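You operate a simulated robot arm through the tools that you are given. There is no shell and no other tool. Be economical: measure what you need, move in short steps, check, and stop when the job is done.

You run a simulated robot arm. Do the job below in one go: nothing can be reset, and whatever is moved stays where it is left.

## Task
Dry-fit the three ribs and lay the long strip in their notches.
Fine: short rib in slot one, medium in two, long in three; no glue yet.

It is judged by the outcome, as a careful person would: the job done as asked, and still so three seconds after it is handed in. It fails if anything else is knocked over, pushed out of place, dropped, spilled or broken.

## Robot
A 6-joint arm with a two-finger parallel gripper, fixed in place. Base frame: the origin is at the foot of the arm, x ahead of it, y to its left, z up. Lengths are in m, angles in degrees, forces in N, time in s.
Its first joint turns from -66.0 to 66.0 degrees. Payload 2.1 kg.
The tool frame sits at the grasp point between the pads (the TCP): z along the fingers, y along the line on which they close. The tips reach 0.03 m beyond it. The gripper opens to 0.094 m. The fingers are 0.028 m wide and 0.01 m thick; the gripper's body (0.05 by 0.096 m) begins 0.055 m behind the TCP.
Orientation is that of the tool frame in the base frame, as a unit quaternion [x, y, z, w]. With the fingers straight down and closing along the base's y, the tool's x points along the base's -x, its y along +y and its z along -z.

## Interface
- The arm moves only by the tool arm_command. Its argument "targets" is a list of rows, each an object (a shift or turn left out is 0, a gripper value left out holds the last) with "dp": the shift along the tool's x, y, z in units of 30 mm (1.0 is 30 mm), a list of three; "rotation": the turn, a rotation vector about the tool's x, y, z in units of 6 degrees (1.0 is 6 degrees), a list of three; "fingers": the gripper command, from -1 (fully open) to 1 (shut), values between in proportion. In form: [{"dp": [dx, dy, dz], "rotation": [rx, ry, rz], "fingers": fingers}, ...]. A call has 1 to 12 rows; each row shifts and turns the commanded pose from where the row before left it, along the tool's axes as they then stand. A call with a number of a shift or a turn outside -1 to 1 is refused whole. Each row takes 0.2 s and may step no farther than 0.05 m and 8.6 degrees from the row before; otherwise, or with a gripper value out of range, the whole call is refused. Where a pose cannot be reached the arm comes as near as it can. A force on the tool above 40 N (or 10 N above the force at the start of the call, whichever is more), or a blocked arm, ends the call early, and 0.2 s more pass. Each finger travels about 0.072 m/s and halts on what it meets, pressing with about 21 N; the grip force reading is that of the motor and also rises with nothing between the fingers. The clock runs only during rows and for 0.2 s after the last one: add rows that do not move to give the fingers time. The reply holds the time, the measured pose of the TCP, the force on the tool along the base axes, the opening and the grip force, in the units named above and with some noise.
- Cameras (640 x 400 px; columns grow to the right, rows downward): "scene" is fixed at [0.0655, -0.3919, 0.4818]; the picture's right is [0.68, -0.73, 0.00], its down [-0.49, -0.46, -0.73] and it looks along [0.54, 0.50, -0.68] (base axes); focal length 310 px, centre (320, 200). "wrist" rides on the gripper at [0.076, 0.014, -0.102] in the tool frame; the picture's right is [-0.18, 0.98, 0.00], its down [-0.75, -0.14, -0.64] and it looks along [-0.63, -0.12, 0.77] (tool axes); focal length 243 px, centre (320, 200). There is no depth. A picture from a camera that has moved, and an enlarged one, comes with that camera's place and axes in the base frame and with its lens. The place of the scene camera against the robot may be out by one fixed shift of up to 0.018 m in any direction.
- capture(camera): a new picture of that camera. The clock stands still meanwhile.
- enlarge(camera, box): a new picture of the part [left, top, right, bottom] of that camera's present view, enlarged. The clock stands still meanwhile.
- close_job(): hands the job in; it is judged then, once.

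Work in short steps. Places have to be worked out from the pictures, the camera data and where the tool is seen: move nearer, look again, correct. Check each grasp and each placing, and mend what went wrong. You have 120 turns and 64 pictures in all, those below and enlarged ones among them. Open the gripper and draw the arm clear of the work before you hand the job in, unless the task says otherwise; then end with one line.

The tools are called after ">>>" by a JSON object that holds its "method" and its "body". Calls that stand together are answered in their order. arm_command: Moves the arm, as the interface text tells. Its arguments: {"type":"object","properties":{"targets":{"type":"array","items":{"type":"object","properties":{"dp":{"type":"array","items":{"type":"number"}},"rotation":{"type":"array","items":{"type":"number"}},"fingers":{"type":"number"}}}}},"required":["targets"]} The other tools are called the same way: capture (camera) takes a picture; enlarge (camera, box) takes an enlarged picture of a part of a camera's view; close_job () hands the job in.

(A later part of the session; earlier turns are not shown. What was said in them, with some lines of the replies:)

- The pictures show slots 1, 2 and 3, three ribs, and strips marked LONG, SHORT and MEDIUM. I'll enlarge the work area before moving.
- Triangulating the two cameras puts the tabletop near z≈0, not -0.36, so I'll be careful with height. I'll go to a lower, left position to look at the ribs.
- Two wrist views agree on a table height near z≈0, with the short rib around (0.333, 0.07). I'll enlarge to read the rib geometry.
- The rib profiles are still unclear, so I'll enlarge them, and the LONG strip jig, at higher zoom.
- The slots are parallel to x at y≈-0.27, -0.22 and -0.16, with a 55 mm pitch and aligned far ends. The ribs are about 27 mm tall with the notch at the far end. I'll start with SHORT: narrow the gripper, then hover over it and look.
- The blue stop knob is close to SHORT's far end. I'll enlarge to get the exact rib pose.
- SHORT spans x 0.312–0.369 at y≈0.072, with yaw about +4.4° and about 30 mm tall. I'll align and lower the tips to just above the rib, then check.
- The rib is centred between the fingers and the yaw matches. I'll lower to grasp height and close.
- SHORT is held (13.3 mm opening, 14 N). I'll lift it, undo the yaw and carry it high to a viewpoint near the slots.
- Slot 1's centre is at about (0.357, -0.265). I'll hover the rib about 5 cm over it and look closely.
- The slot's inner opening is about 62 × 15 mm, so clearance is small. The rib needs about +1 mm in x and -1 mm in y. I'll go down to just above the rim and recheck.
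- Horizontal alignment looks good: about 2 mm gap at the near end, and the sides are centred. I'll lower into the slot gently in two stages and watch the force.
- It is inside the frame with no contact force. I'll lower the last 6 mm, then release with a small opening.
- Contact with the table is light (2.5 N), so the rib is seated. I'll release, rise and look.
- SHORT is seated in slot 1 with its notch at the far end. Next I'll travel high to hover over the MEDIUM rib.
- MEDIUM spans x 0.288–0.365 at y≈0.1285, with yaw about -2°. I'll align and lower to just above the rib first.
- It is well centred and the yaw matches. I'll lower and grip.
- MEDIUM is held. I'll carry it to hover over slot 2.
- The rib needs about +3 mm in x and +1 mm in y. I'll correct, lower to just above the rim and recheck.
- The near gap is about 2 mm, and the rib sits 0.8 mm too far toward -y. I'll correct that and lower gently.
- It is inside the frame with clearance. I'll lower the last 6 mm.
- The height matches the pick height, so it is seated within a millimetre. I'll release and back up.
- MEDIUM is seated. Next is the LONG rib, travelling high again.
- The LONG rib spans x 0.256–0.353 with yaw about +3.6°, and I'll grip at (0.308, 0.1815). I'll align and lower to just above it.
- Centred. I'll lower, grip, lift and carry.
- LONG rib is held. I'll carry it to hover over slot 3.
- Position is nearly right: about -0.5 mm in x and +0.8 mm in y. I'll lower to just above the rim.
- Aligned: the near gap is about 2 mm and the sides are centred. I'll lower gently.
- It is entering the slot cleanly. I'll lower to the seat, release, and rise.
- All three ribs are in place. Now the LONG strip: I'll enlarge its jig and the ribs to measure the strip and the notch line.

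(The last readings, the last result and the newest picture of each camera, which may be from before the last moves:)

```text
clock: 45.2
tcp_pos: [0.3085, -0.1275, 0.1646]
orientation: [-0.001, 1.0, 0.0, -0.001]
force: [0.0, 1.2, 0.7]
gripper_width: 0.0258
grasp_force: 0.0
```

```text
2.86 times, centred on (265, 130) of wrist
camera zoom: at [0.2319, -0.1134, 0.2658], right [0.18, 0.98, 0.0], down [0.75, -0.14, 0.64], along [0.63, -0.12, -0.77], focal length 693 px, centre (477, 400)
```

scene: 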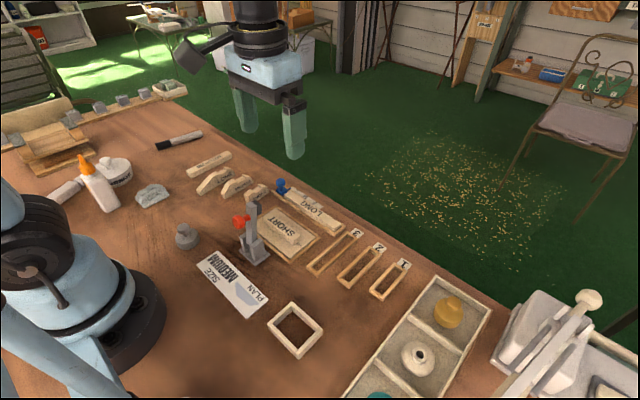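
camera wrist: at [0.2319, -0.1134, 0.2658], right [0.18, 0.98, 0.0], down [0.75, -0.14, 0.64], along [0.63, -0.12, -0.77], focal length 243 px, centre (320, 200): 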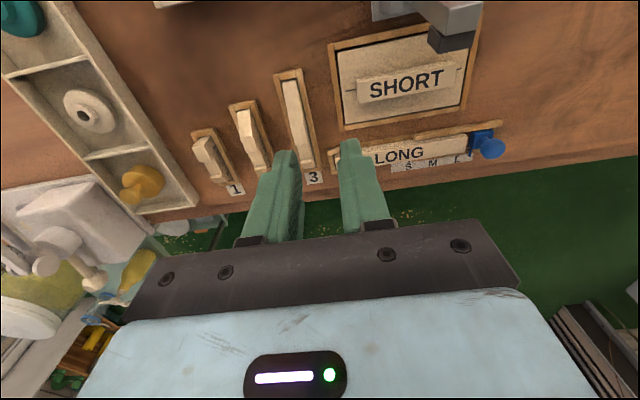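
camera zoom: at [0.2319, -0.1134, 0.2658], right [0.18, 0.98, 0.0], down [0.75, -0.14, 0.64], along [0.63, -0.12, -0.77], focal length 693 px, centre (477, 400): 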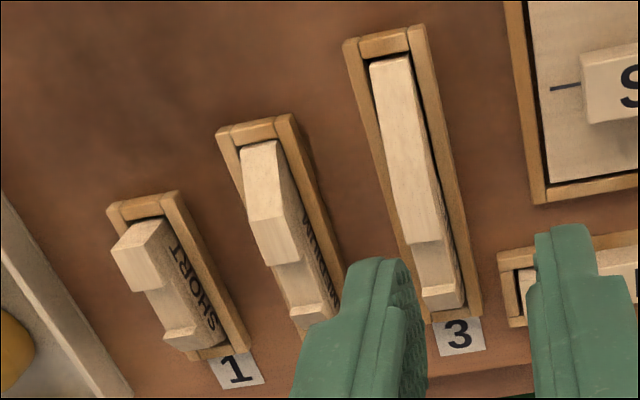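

The strip lies along y from about -0.127 to 0.022 at x≈0.382. The jig's front fence has a gap around y≈-0.107 to -0.034. I'll grip at y≈-0.080 so the fingers fall between ribs 1 and 2 on placing. First I'll open and turn the tool 90° up high.

>>> {"method": "arm_command", "body": {"targets": [{"dp": [-0.9, 0.8, 0], "fingers": 0.1}, {"dp": [-0.9, 0.8, 0]}, {"rotation": [0, 0, 1]}, {"rotation": [0, 0, 1]}, {"rotation": [0, 0, 1]}, {"rotation": [0, 0, 1]}, {"rotation": [0, 0, 1]}, {"rotation": [0, 0, 1]}, {"rotation": [0, 0, 1]}, {"rotation": [0, 0, 1]}, {"rotation": [0, 0, 1]}, {"rotation": [0, 0, 1]}]}}

>>> {"method": "arm_command", "body": {"targets": [{"rotation": [0, 0, 1]}, {"rotation": [0, 0, 1]}, {"rotation": [0, 0, 1]}, {"rotation": [0, 0, 1]}, {"rotation": [0, 0, 1]}, {"dp": [0, 0, 0.8]}, {"dp": [0, 0, 0.5]}, {"dp": [0, 0, 0]}]}}

>>> {"method": "capture", "body": {"camera": "wrist"}}

```text
clock: 47.8
tcp_pos: [0.3637, -0.0791, 0.1641]
orientation: [0.501, 0.866, 0.0, 0.001]
force: [0.8, 0.4, 0.3]
gripper_width: 0.0422
grasp_force: 0.0
```

```text
clock: 49.6
tcp_pos: [0.3637, -0.0788, 0.1255]
orientation: [0.707, 0.707, 0.001, 0.0]
force: [-0.1, -0.8, 0.5]
gripper_width: 0.0422
grasp_force: 0.0
```

```text
23 pictures are left
camera wrist: at [0.3768, -0.0033, 0.2273], right [0.98, -0.18, 0.0], down [-0.14, -0.75, 0.64], along [-0.12, -0.63, -0.77], focal length 243 px, centre (320, 200)
```

wrist: 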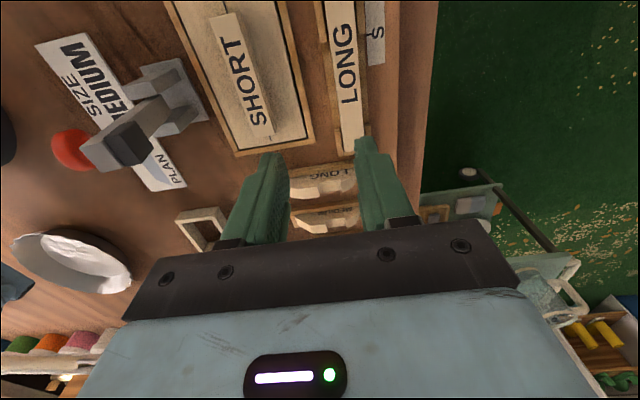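

Tool is turned. I'll enlarge the strip and jig.

>>> {"method": "enlarge", "body": {"camera": "wrist", "box": [290, 0, 400, 160]}}

```text
2.50 times, centred on (345, 80) of wrist
camera zoom: at [0.3768, -0.0033, 0.2273], right [0.98, -0.18, 0.0], down [-0.14, -0.75, 0.64], along [-0.12, -0.63, -0.77], focal length 606 px, centre (258, 500)
```

zoom: 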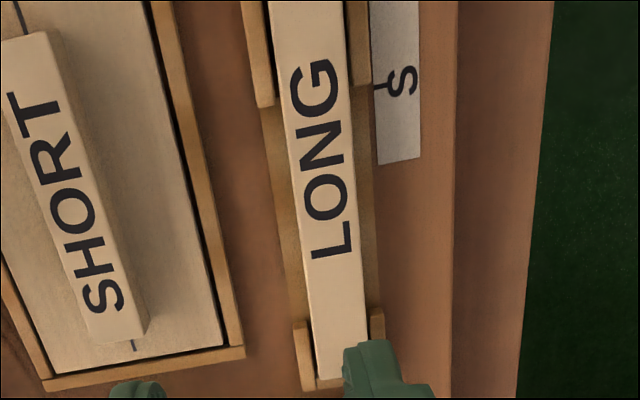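

The gap exists on both sides of the jig. The strip is about 19.5 mm wide, with its centreline at x≈0.388. I'll centre over it and go lower to verify.

>>> {"method": "arm_command", "body": {"targets": [{"dp": [-0.02, 0.4, 0.3]}, {"dp": [-0.02, 0.41, 0.5]}, {"dp": [0, 0, 0.5]}, {"dp": [0, 0, 0.4]}, {"dp": [0, 0, 0]}]}}

>>> {"method": "enlarge", "body": {"camera": "wrist", "box": [240, 20, 400, 190]}}

>>> {"method": "enlarge", "body": {"camera": "scene", "box": [265, 170, 375, 240]}}

```text
clock: 50.8
tcp_pos: [0.3876, -0.0811, 0.0733]
orientation: [0.707, 0.707, 0.0, -0.001]
force: [-0.6, -0.4, 0.7]
gripper_width: 0.0423
grasp_force: 0.1
```

```text
2.35 times, centred on (320, 105) of wrist
camera zoom: at [0.4011, -0.0052, 0.1758], right [0.98, -0.18, 0.0], down [-0.14, -0.75, 0.64], along [-0.12, -0.63, -0.77], focal length 571 px, centre (320, 424)
```

zoom: 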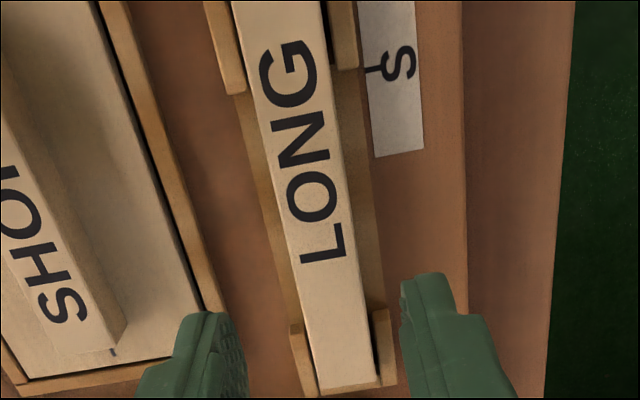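

```text
5.71 times, centred on (320, 205) of scene
camera zoom: at [0.0655, -0.3919, 0.4818], right [0.68, -0.73, 0.0], down [-0.49, -0.46, -0.73], along [0.54, 0.5, -0.68], focal length 1772 px, centre (320, 171)
```

zoom: 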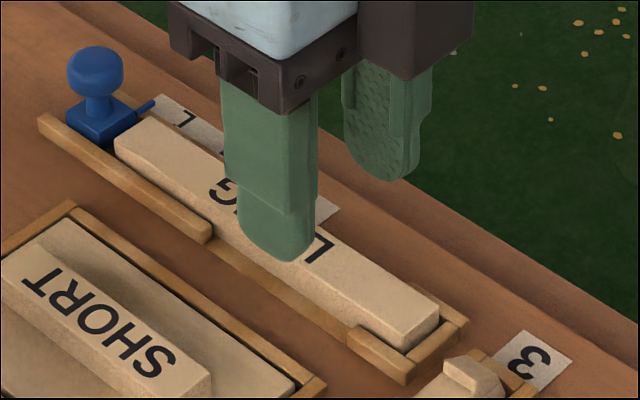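

The strip centreline is at x≈0.389, parallel to y, and the fingers straddle it. I'll lower in steps to a shallow grip height above the jig board.

>>> {"method": "arm_command", "body": {"targets": [{"dp": [0, 0.04, 0.4]}, {"dp": [0, 0, 0.35]}, {"dp": [0, 0, 0.2]}, {"dp": [0, 0, 0]}]}}

>>> {"method": "enlarge", "body": {"camera": "scene", "box": [285, 185, 365, 240]}}

>>> {"method": "enlarge", "body": {"camera": "wrist", "box": [240, 60, 400, 190]}}

```text
clock: 51.8
tcp_pos: [0.3892, -0.0786, 0.0447]
orientation: [0.708, 0.706, 0.0, 0.0]
force: [-0.7, 0.2, 0.0]
gripper_width: 0.0421
grasp_force: 0.0
```

```text
7.27 times, centred on (325, 212) of scene
camera zoom: at [0.0655, -0.3919, 0.4818], right [0.68, -0.73, 0.0], down [-0.49, -0.46, -0.73], along [0.54, 0.5, -0.68], focal length 2256 px, centre (284, 109)
```

zoom: 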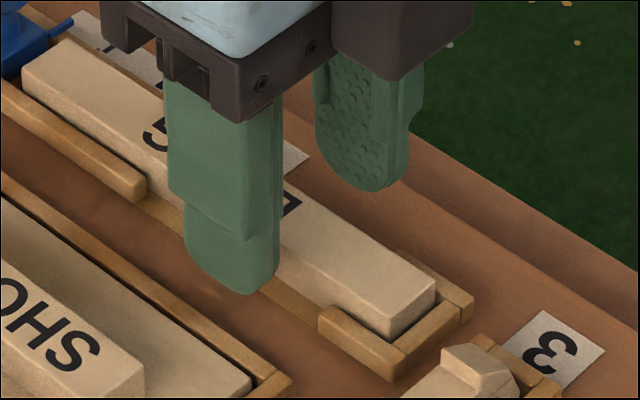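

```text
3.08 times, centred on (320, 125) of wrist
camera zoom: at [0.4023, -0.0048, 0.1473], right [0.98, -0.18, 0.0], down [-0.14, -0.75, 0.64], along [-0.12, -0.63, -0.77], focal length 746 px, centre (320, 431)
```

zoom: 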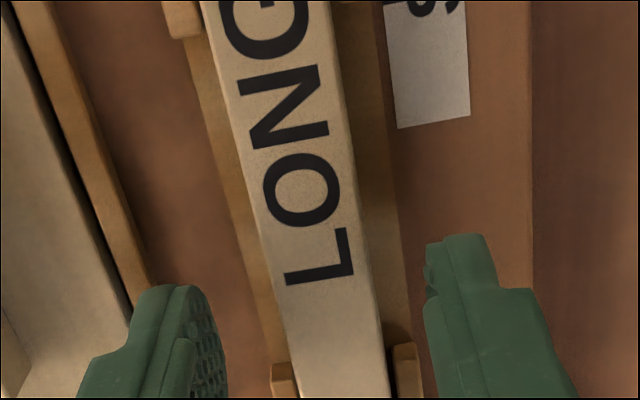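

The strip top is at about z≈0.019 and the tips at 0.0147. I'll lower 2.5 mm more and close.

>>> {"method": "arm_command", "body": {"targets": [{"dp": [-0.03, 0, 0.09]}, {"dp": [0, 0, 0]}, {"fingers": 1}, {"dp": [0, 0, 0]}, {"dp": [0, 0, 0]}]}}

>>> {"method": "enlarge", "body": {"camera": "wrist", "box": [240, 60, 400, 190]}}

```text
clock: 53.0
tcp_pos: [0.3891, -0.0808, 0.0426]
orientation: [0.707, 0.707, 0.0, -0.001]
force: [-0.1, 0.7, 0.3]
gripper_width: 0.0186
grasp_force: 15.9
```

```text
3.08 times, centred on (320, 125) of wrist
camera zoom: at [0.4021, -0.0058, 0.1447], right [0.98, -0.18, 0.0], down [-0.14, -0.75, 0.64], along [-0.12, -0.63, -0.77], focal length 746 px, centre (320, 431)
```

zoom: 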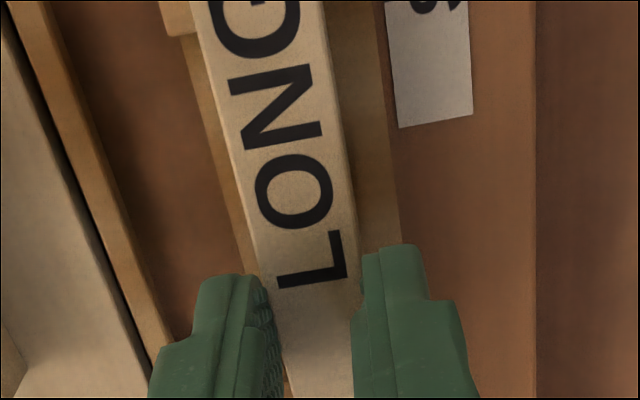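

The strip is gripped at 18.6 mm. I'll lift slowly and check that it comes up level and clear of the jig.

>>> {"method": "arm_command", "body": {"targets": [{"dp": [0, 0, -0.2]}, {"dp": [0, 0, -0.4]}, {"dp": [0, 0, -0.6]}, {"dp": [0, 0, -0.8]}, {"dp": [0, 0, -0.8]}, {"dp": [0, 0, 0]}]}}

>>> {"method": "enlarge", "body": {"camera": "scene", "box": [255, 140, 385, 240]}}

```text
clock: 54.4
tcp_pos: [0.3889, -0.0815, 0.1256]
orientation: [0.707, 0.707, 0.0, 0.0]
force: [0.2, 0.3, 0.0]
gripper_width: 0.0186
grasp_force: 16.0
```

```text
4.00 times, centred on (320, 190) of scene
camera zoom: at [0.0655, -0.3919, 0.4818], right [0.68, -0.73, 0.0], down [-0.49, -0.46, -0.73], along [0.54, 0.5, -0.68], focal length 1241 px, centre (320, 240)
```

zoom: 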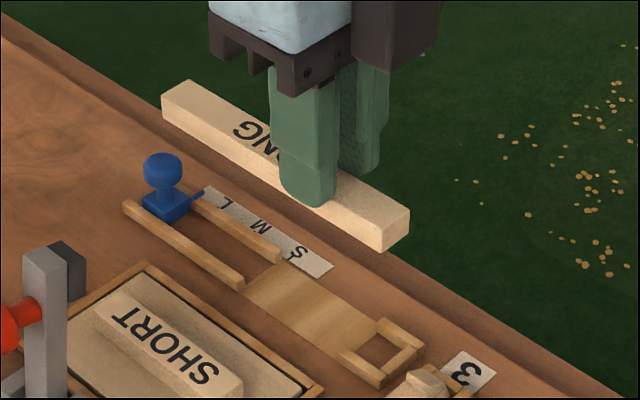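

The strip is held level and the jig is undisturbed. I'll move to a view offset in +x, so that the notches can be seen next to the strip for precise alignment.

>>> {"method": "arm_command", "body": {"targets": [{"dp": [-0.8, 0.2, 0]}, {"dp": [-0.9, 0.2, 0]}, {"dp": [-0.9, 0.14, 0]}, {"dp": [-0.7, 0, 0]}, {"dp": [0, 0, 0]}]}}

>>> {"method": "capture", "body": {"camera": "wrist"}}

```text
clock: 55.6
tcp_pos: [0.4051, -0.1811, 0.1266]
orientation: [0.707, 0.707, 0.001, 0.0]
force: [0.1, -0.3, 0.9]
gripper_width: 0.0185
grasp_force: 16.3
```

```text
15 pictures are left
camera wrist: at [0.4183, -0.1058, 0.2288], right [0.98, -0.18, 0.0], down [-0.14, -0.75, 0.64], along [-0.12, -0.63, -0.77], focal length 243 px, centre (320, 200)
```

wrist: 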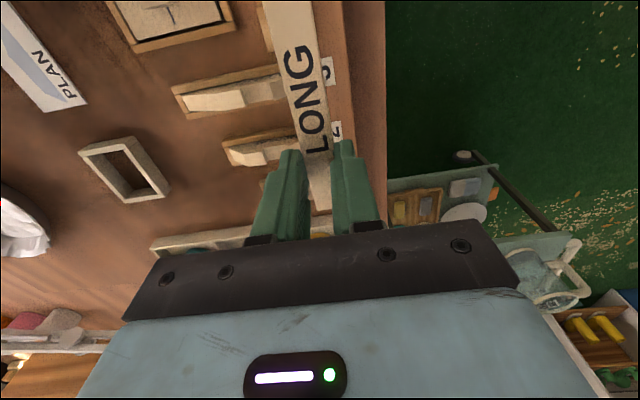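

I'll enlarge the ribs visible beside the strip.

>>> {"method": "enlarge", "body": {"camera": "wrist", "box": [170, 55, 330, 175]}}

```text
3.33 times, centred on (250, 115) of wrist
camera zoom: at [0.4183, -0.1058, 0.2288], right [0.98, -0.18, 0.0], down [-0.14, -0.75, 0.64], along [-0.12, -0.63, -0.77], focal length 809 px, centre (553, 483)
```

zoom: 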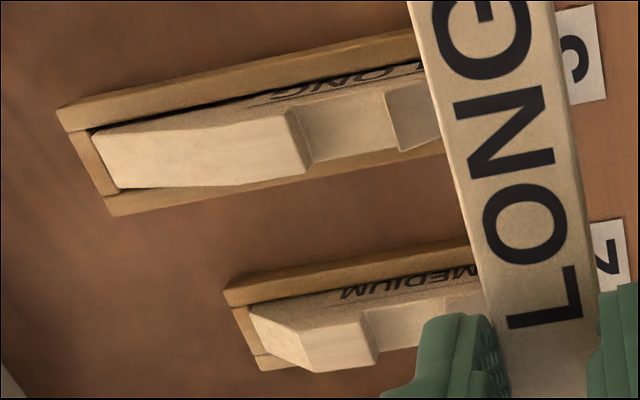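

The notches are clear: opening about 22–24 mm, notch line at x≈0.3575. I'll move the strip over it, about 2 cm above the rib tops, and check.

>>> {"method": "arm_command", "body": {"targets": [{"dp": [-0.7, -0.5, 0]}, {"dp": [-0.7, -0.6, 0]}, {"dp": [-0.6, -0.49, 0]}, {"dp": [0, 0, 0.6]}, {"dp": [0, 0, 0.7]}, {"dp": [0, 0, 0]}]}}

>>> {"method": "enlarge", "body": {"camera": "scene", "box": [300, 195, 430, 295]}}

>>> {"method": "enlarge", "body": {"camera": "wrist", "box": [230, 10, 410, 170]}}

```text
clock: 57.0
tcp_pos: [0.358, -0.2412, 0.087]
orientation: [0.707, 0.707, 0.0, -0.001]
force: [0.7, -0.4, 0.3]
gripper_width: 0.0185
grasp_force: 15.7
```

```text
4.00 times, centred on (365, 245) of scene
camera zoom: at [0.0655, -0.3919, 0.4818], right [0.68, -0.73, 0.0], down [-0.49, -0.46, -0.73], along [0.54, 0.5, -0.68], focal length 1241 px, centre (140, 20)
```

zoom: 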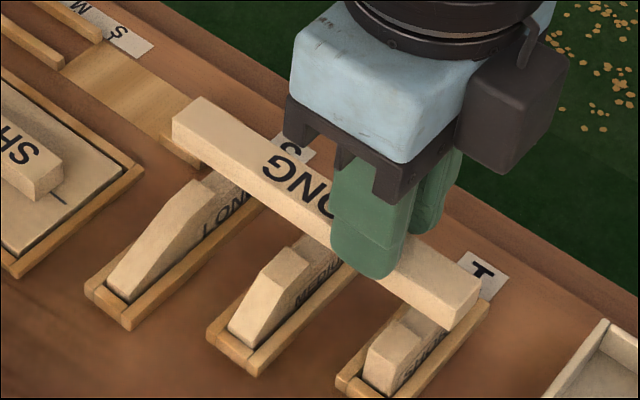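

```text
2.50 times, centred on (320, 90) of wrist
camera zoom: at [0.3715, -0.1656, 0.1897], right [0.98, -0.18, 0.0], down [-0.14, -0.75, 0.64], along [-0.12, -0.63, -0.77], focal length 606 px, centre (320, 475)
```

zoom: 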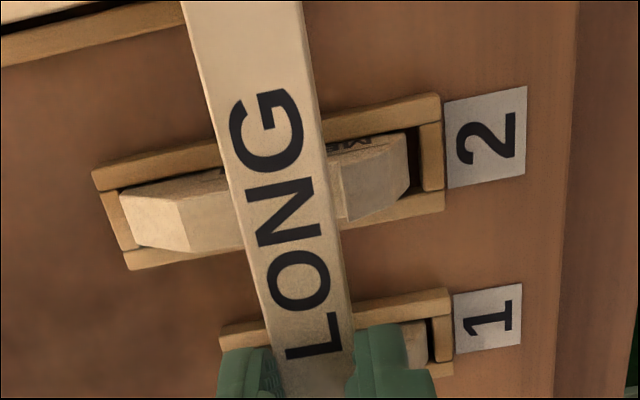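

The strip spans all three ribs and looks centred within about 1 mm. I'll lower to just above the rib tops and recheck.

>>> {"method": "arm_command", "body": {"targets": [{"dp": [0, 0, 0.25]}, {"dp": [0, 0, 0.2]}, {"dp": [0, 0, 0]}]}}

>>> {"method": "enlarge", "body": {"camera": "scene", "box": [325, 215, 425, 290]}}

>>> {"method": "enlarge", "body": {"camera": "wrist", "box": [260, 20, 380, 150]}}

```text
clock: 57.8
tcp_pos: [0.357, -0.242, 0.0737]
orientation: [0.707, 0.707, 0.0, 0.0]
force: [0.7, 0.0, -0.6]
gripper_width: 0.0185
grasp_force: 16.2
```

```text
5.33 times, centred on (375, 252) of scene
camera zoom: at [0.0655, -0.3919, 0.4818], right [0.68, -0.73, 0.0], down [-0.49, -0.46, -0.73], along [0.54, 0.5, -0.68], focal length 1654 px, centre (27, -80)
```

zoom: 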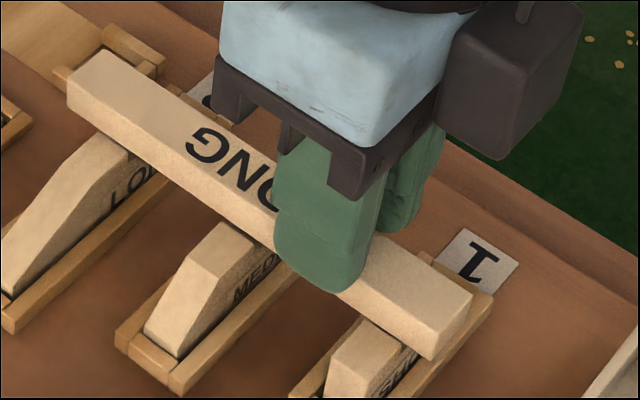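

```text
3.08 times, centred on (320, 85) of wrist
camera zoom: at [0.3709, -0.1653, 0.1762], right [0.98, -0.18, 0.0], down [-0.14, -0.75, 0.64], along [-0.12, -0.63, -0.77], focal length 746 px, centre (320, 554)
```

zoom: 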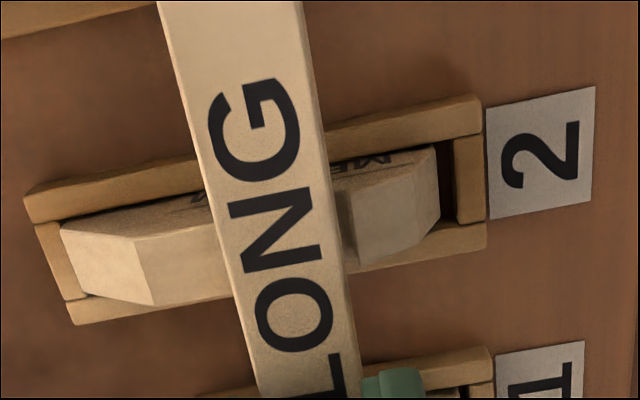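

The strip sits about 1 mm clear on both sides of the notch. I'll lower in small steps and watch the force.

>>> {"method": "arm_command", "body": {"targets": [{"dp": [0, 0, 0.1]}, {"dp": [0, 0, 0.1]}, {"dp": [0, 0, 0.1]}, {"dp": [0, 0, 0]}]}}

>>> {"method": "arm_command", "body": {"targets": [{"dp": [0, 0, 0.07]}, {"dp": [0, 0, 0]}]}}

```text
clock: 58.8
tcp_pos: [0.359, -0.2399, 0.0651]
orientation: [0.707, 0.707, 0.0, 0.0]
force: [11.3, 1.3, 17.9]
gripper_width: 0.019
grasp_force: 15.9
```

```text
clock: 59.4
tcp_pos: [0.3581, -0.2412, 0.0631]
orientation: [0.707, 0.707, 0.001, 0.0]
force: [7.6, -0.3, 20.4]
gripper_width: 0.0201
grasp_force: 15.7
```

There is 20 N upward and about +8 N in x, so the strip is touching the near side of a notch. I'll look before doing more.

>>> {"method": "enlarge", "body": {"camera": "scene", "box": [325, 220, 425, 295]}}

>>> {"method": "enlarge", "body": {"camera": "wrist", "box": [240, 0, 390, 150]}}

```text
5.33 times, centred on (375, 258) of scene
camera zoom: at [0.0654, -0.3918, 0.4818], right [0.68, -0.73, 0.0], down [-0.49, -0.46, -0.73], along [0.54, 0.5, -0.68], focal length 1654 px, centre (27, -107)
```

zoom: 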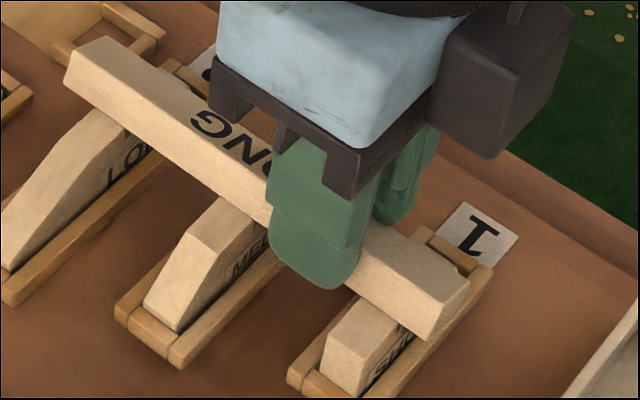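

```text
2.67 times, centred on (315, 75) of wrist
camera zoom: at [0.3709, -0.1652, 0.1653], right [0.98, -0.18, 0.0], down [-0.14, -0.75, 0.64], along [-0.12, -0.63, -0.77], focal length 647 px, centre (333, 533)
```

zoom: 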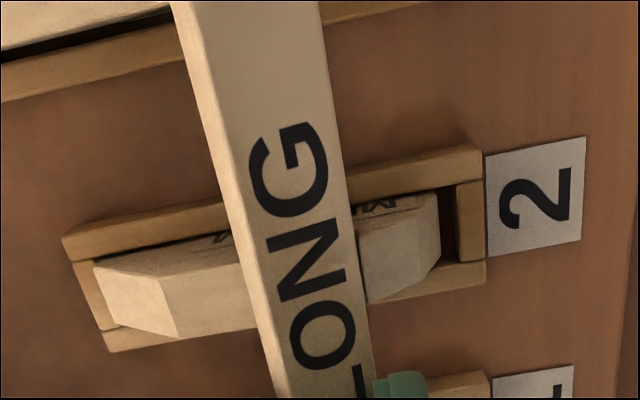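

The strip has rolled slightly: its near (-x) edge is riding on a shoulder while the far edge has dropped in. I'll raise it to relax the strip and re-measure.

>>> {"method": "arm_command", "body": {"targets": [{"dp": [0, 0, -0.15]}, {"dp": [0, 0, -0.15]}, {"dp": [0, 0, -0.05]}, {"dp": [0, 0, 0]}, {"dp": [0, 0, 0]}]}}

>>> {"method": "capture", "body": {"camera": "wrist"}}

```text
clock: 60.6
tcp_pos: [0.3574, -0.2405, 0.0746]
orientation: [0.707, 0.707, -0.001, 0.0]
force: [0.2, 0.5, -0.1]
gripper_width: 0.0187
grasp_force: 16.3
```

```text
7 pictures are left
camera wrist: at [0.3708, -0.1651, 0.1758], right [0.98, -0.18, 0.0], down [-0.14, -0.75, 0.64], along [-0.12, -0.63, -0.77], focal length 243 px, centre (320, 200)
```

wrist: 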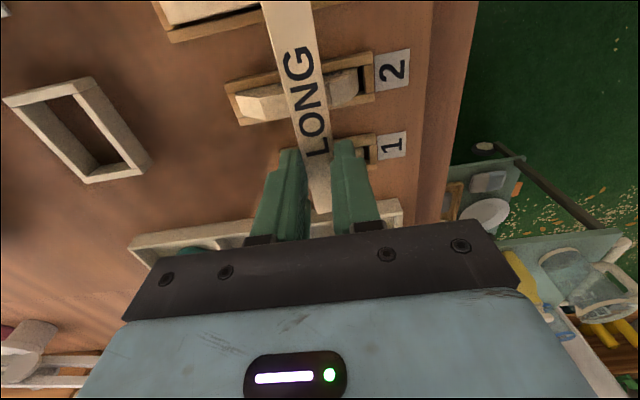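

The grip has recovered (18.7 mm). SHORT's shoulder sits about 2 mm further +x than the others, so I'll shift the strip +1.5 mm in x and lower in small steps by feel.

>>> {"method": "arm_command", "body": {"targets": [{"dp": [0, 0.05, 0.1]}, {"dp": [0, 0, 0.1]}, {"dp": [0, 0, 0.05]}, {"dp": [0, 0, 0]}]}}

>>> {"method": "arm_command", "body": {"targets": [{"dp": [0, 0, 0.05]}, {"dp": [0, 0, 0]}]}}

```text
clock: 61.6
tcp_pos: [0.3595, -0.2413, 0.066]
orientation: [0.707, 0.707, 0.0, 0.0]
force: [0.6, 0.5, 0.0]
gripper_width: 0.0188
grasp_force: 15.6
```

```text
clock: 62.2
tcp_pos: [0.3593, -0.2413, 0.0642]
orientation: [0.707, 0.707, 0.0, 0.0]
force: [-0.3, 0.0, -0.4]
gripper_width: 0.0187
grasp_force: 15.6
```

No contact now at the height where it hit before. I'll continue down in small steps.

>>> {"method": "arm_command", "body": {"targets": [{"dp": [0, 0, 0.06]}, {"dp": [0, 0, 0]}]}}

>>> {"method": "arm_command", "body": {"targets": [{"dp": [0, 0, 0.06]}, {"dp": [0, 0, 0]}]}}

```text
clock: 62.8
tcp_pos: [0.3596, -0.2412, 0.0631]
orientation: [0.708, 0.707, 0.0, 0.0]
force: [-1.4, -0.1, 6.6]
gripper_width: 0.0187
grasp_force: 16.2
```

```text
clock: 63.4
tcp_pos: [0.3592, -0.2421, 0.0619]
orientation: [0.707, 0.707, 0.0, 0.0]
force: [-2.4, -0.2, 16.8]
gripper_width: 0.0188
grasp_force: 16.2
```

Contact is now vertical with little side force, so it may be seated on the notch floors. I'll check with one wrist view.

>>> {"method": "enlarge", "body": {"camera": "wrist", "box": [240, 0, 390, 150]}}

```text
2.67 times, centred on (315, 75) of wrist
camera zoom: at [0.3723, -0.1652, 0.1637], right [0.98, -0.18, 0.0], down [-0.14, -0.75, 0.64], along [-0.12, -0.63, -0.77], focal length 647 px, centre (333, 533)
```

zoom: 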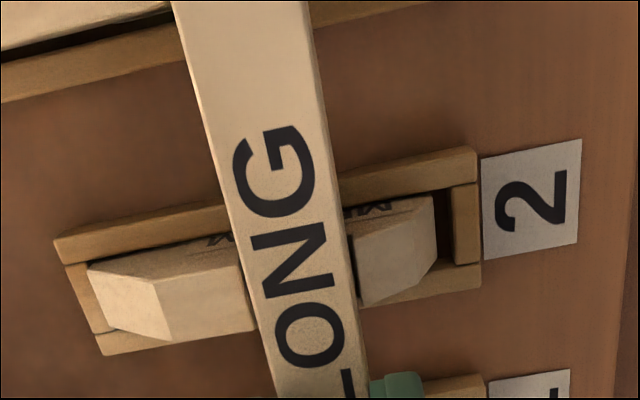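

The strip is level and sits between shoulder and post on MEDIUM. I'll check seating depth from the scene side.

>>> {"method": "enlarge", "body": {"camera": "scene", "box": [328, 222, 418, 290]}}

```text
5.88 times, centred on (373, 256) of scene
camera zoom: at [0.0654, -0.3918, 0.4818], right [0.68, -0.73, 0.0], down [-0.49, -0.46, -0.73], along [0.54, 0.5, -0.68], focal length 1825 px, centre (8, -129)
```

zoom: 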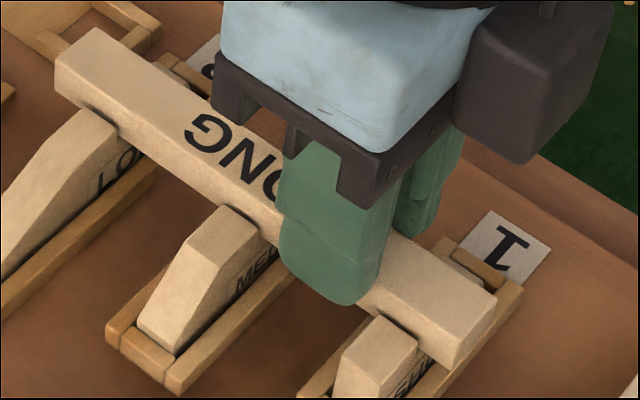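

The shoulders now overlap the strip's front face on all the ribs, so it is down in the notches. I'll take off most of the load, open gently and rise.

>>> {"method": "arm_command", "body": {"targets": [{"dp": [0, 0, -0.04]}, {"fingers": 0.4}, {"dp": [0, 0, 0]}, {"dp": [0, 0, -0.3]}, {"dp": [0, 0, -0.6]}, {"dp": [0, 0, -0.8]}, {"dp": [0, 0, -1]}, {"dp": [0, 0, 0]}]}}

>>> {"method": "enlarge", "body": {"camera": "wrist", "box": [220, 0, 400, 160]}}

```text
clock: 65.2
tcp_pos: [0.3586, -0.2402, 0.1445]
orientation: [0.707, 0.707, 0.001, -0.001]
force: [-0.3, -0.2, 0.1]
gripper_width: 0.0282
grasp_force: 0.0
```

```text
2.50 times, centred on (310, 80) of wrist
camera zoom: at [0.3722, -0.1646, 0.2461], right [0.98, -0.18, 0.0], down [-0.14, -0.75, 0.64], along [-0.12, -0.63, -0.77], focal length 606 px, centre (345, 500)
```

zoom: 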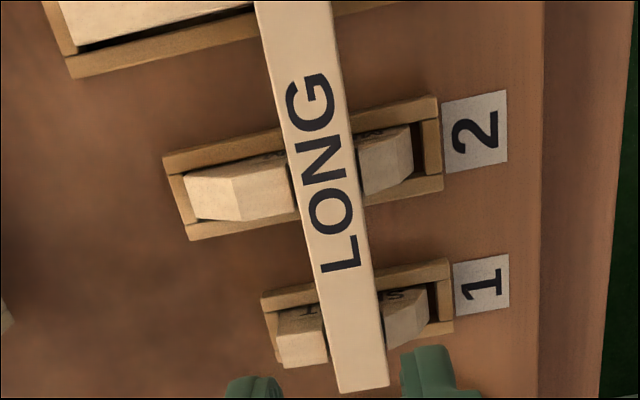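

The strip is seated and level, with visible gaps to the shoulders and posts. I'll draw the arm clear and take an unobstructed scene view.

>>> {"method": "arm_command", "body": {"targets": [{"dp": [0, 0, -1]}, {"dp": [0, 0, -1]}, {"dp": [0, 0, -1]}, {"dp": [1, -0.3, 0]}, {"dp": [1, -0.3, 0]}, {"dp": [1, -0.3, 0]}, {"dp": [1, -0.3, 0]}, {"dp": [1, -0.3, 0]}, {"dp": [1, 0, 0]}, {"dp": [1, 0, 0]}, {"fingers": -1}, {"dp": [0, 0, 0]}]}}

>>> {"method": "enlarge", "body": {"camera": "scene", "box": [310, 200, 430, 300]}}

>>> {"method": "capture", "body": {"camera": "scene"}}

```text
clock: 67.8
tcp_pos: [0.3135, -0.0314, 0.2333]
orientation: [0.707, 0.707, 0.0, 0.0]
force: [0.6, 0.5, 0.2]
gripper_width: 0.0941
grasp_force: 0.0
```

```text
4.00 times, centred on (370, 250) of scene
camera zoom: at [0.0655, -0.3919, 0.4818], right [0.68, -0.73, 0.0], down [-0.49, -0.46, -0.73], along [0.54, 0.5, -0.68], focal length 1241 px, centre (120, 0)
```

zoom: 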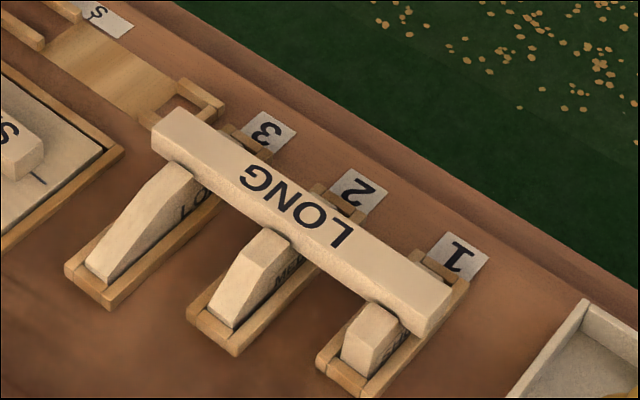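

```text
2 pictures are left
```

scene: 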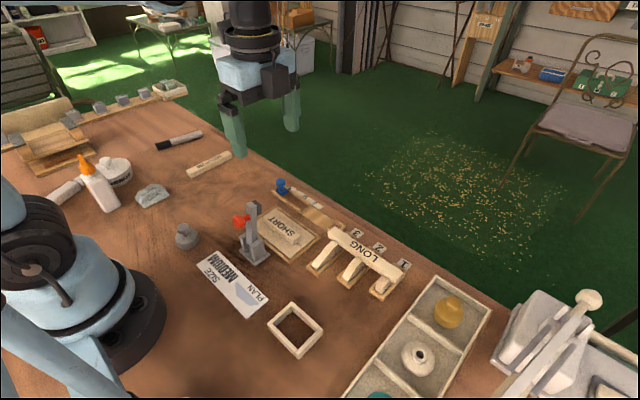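

The clear view shows all three ribs in their slots and the LONG strip lying in all three notches. Nothing else has been disturbed and the arm is clear, so I'm handing in.

>>> {"method": "close_job", "body": {}}

```text
The job is handed in.
```

The short, medium and long ribs are dry-fitted in slots one, two and three with no glue, and the LONG strip rests in all three notches; the plan card on the bench reads "SIZE MEDIUM", but I used the long strip as you asked.
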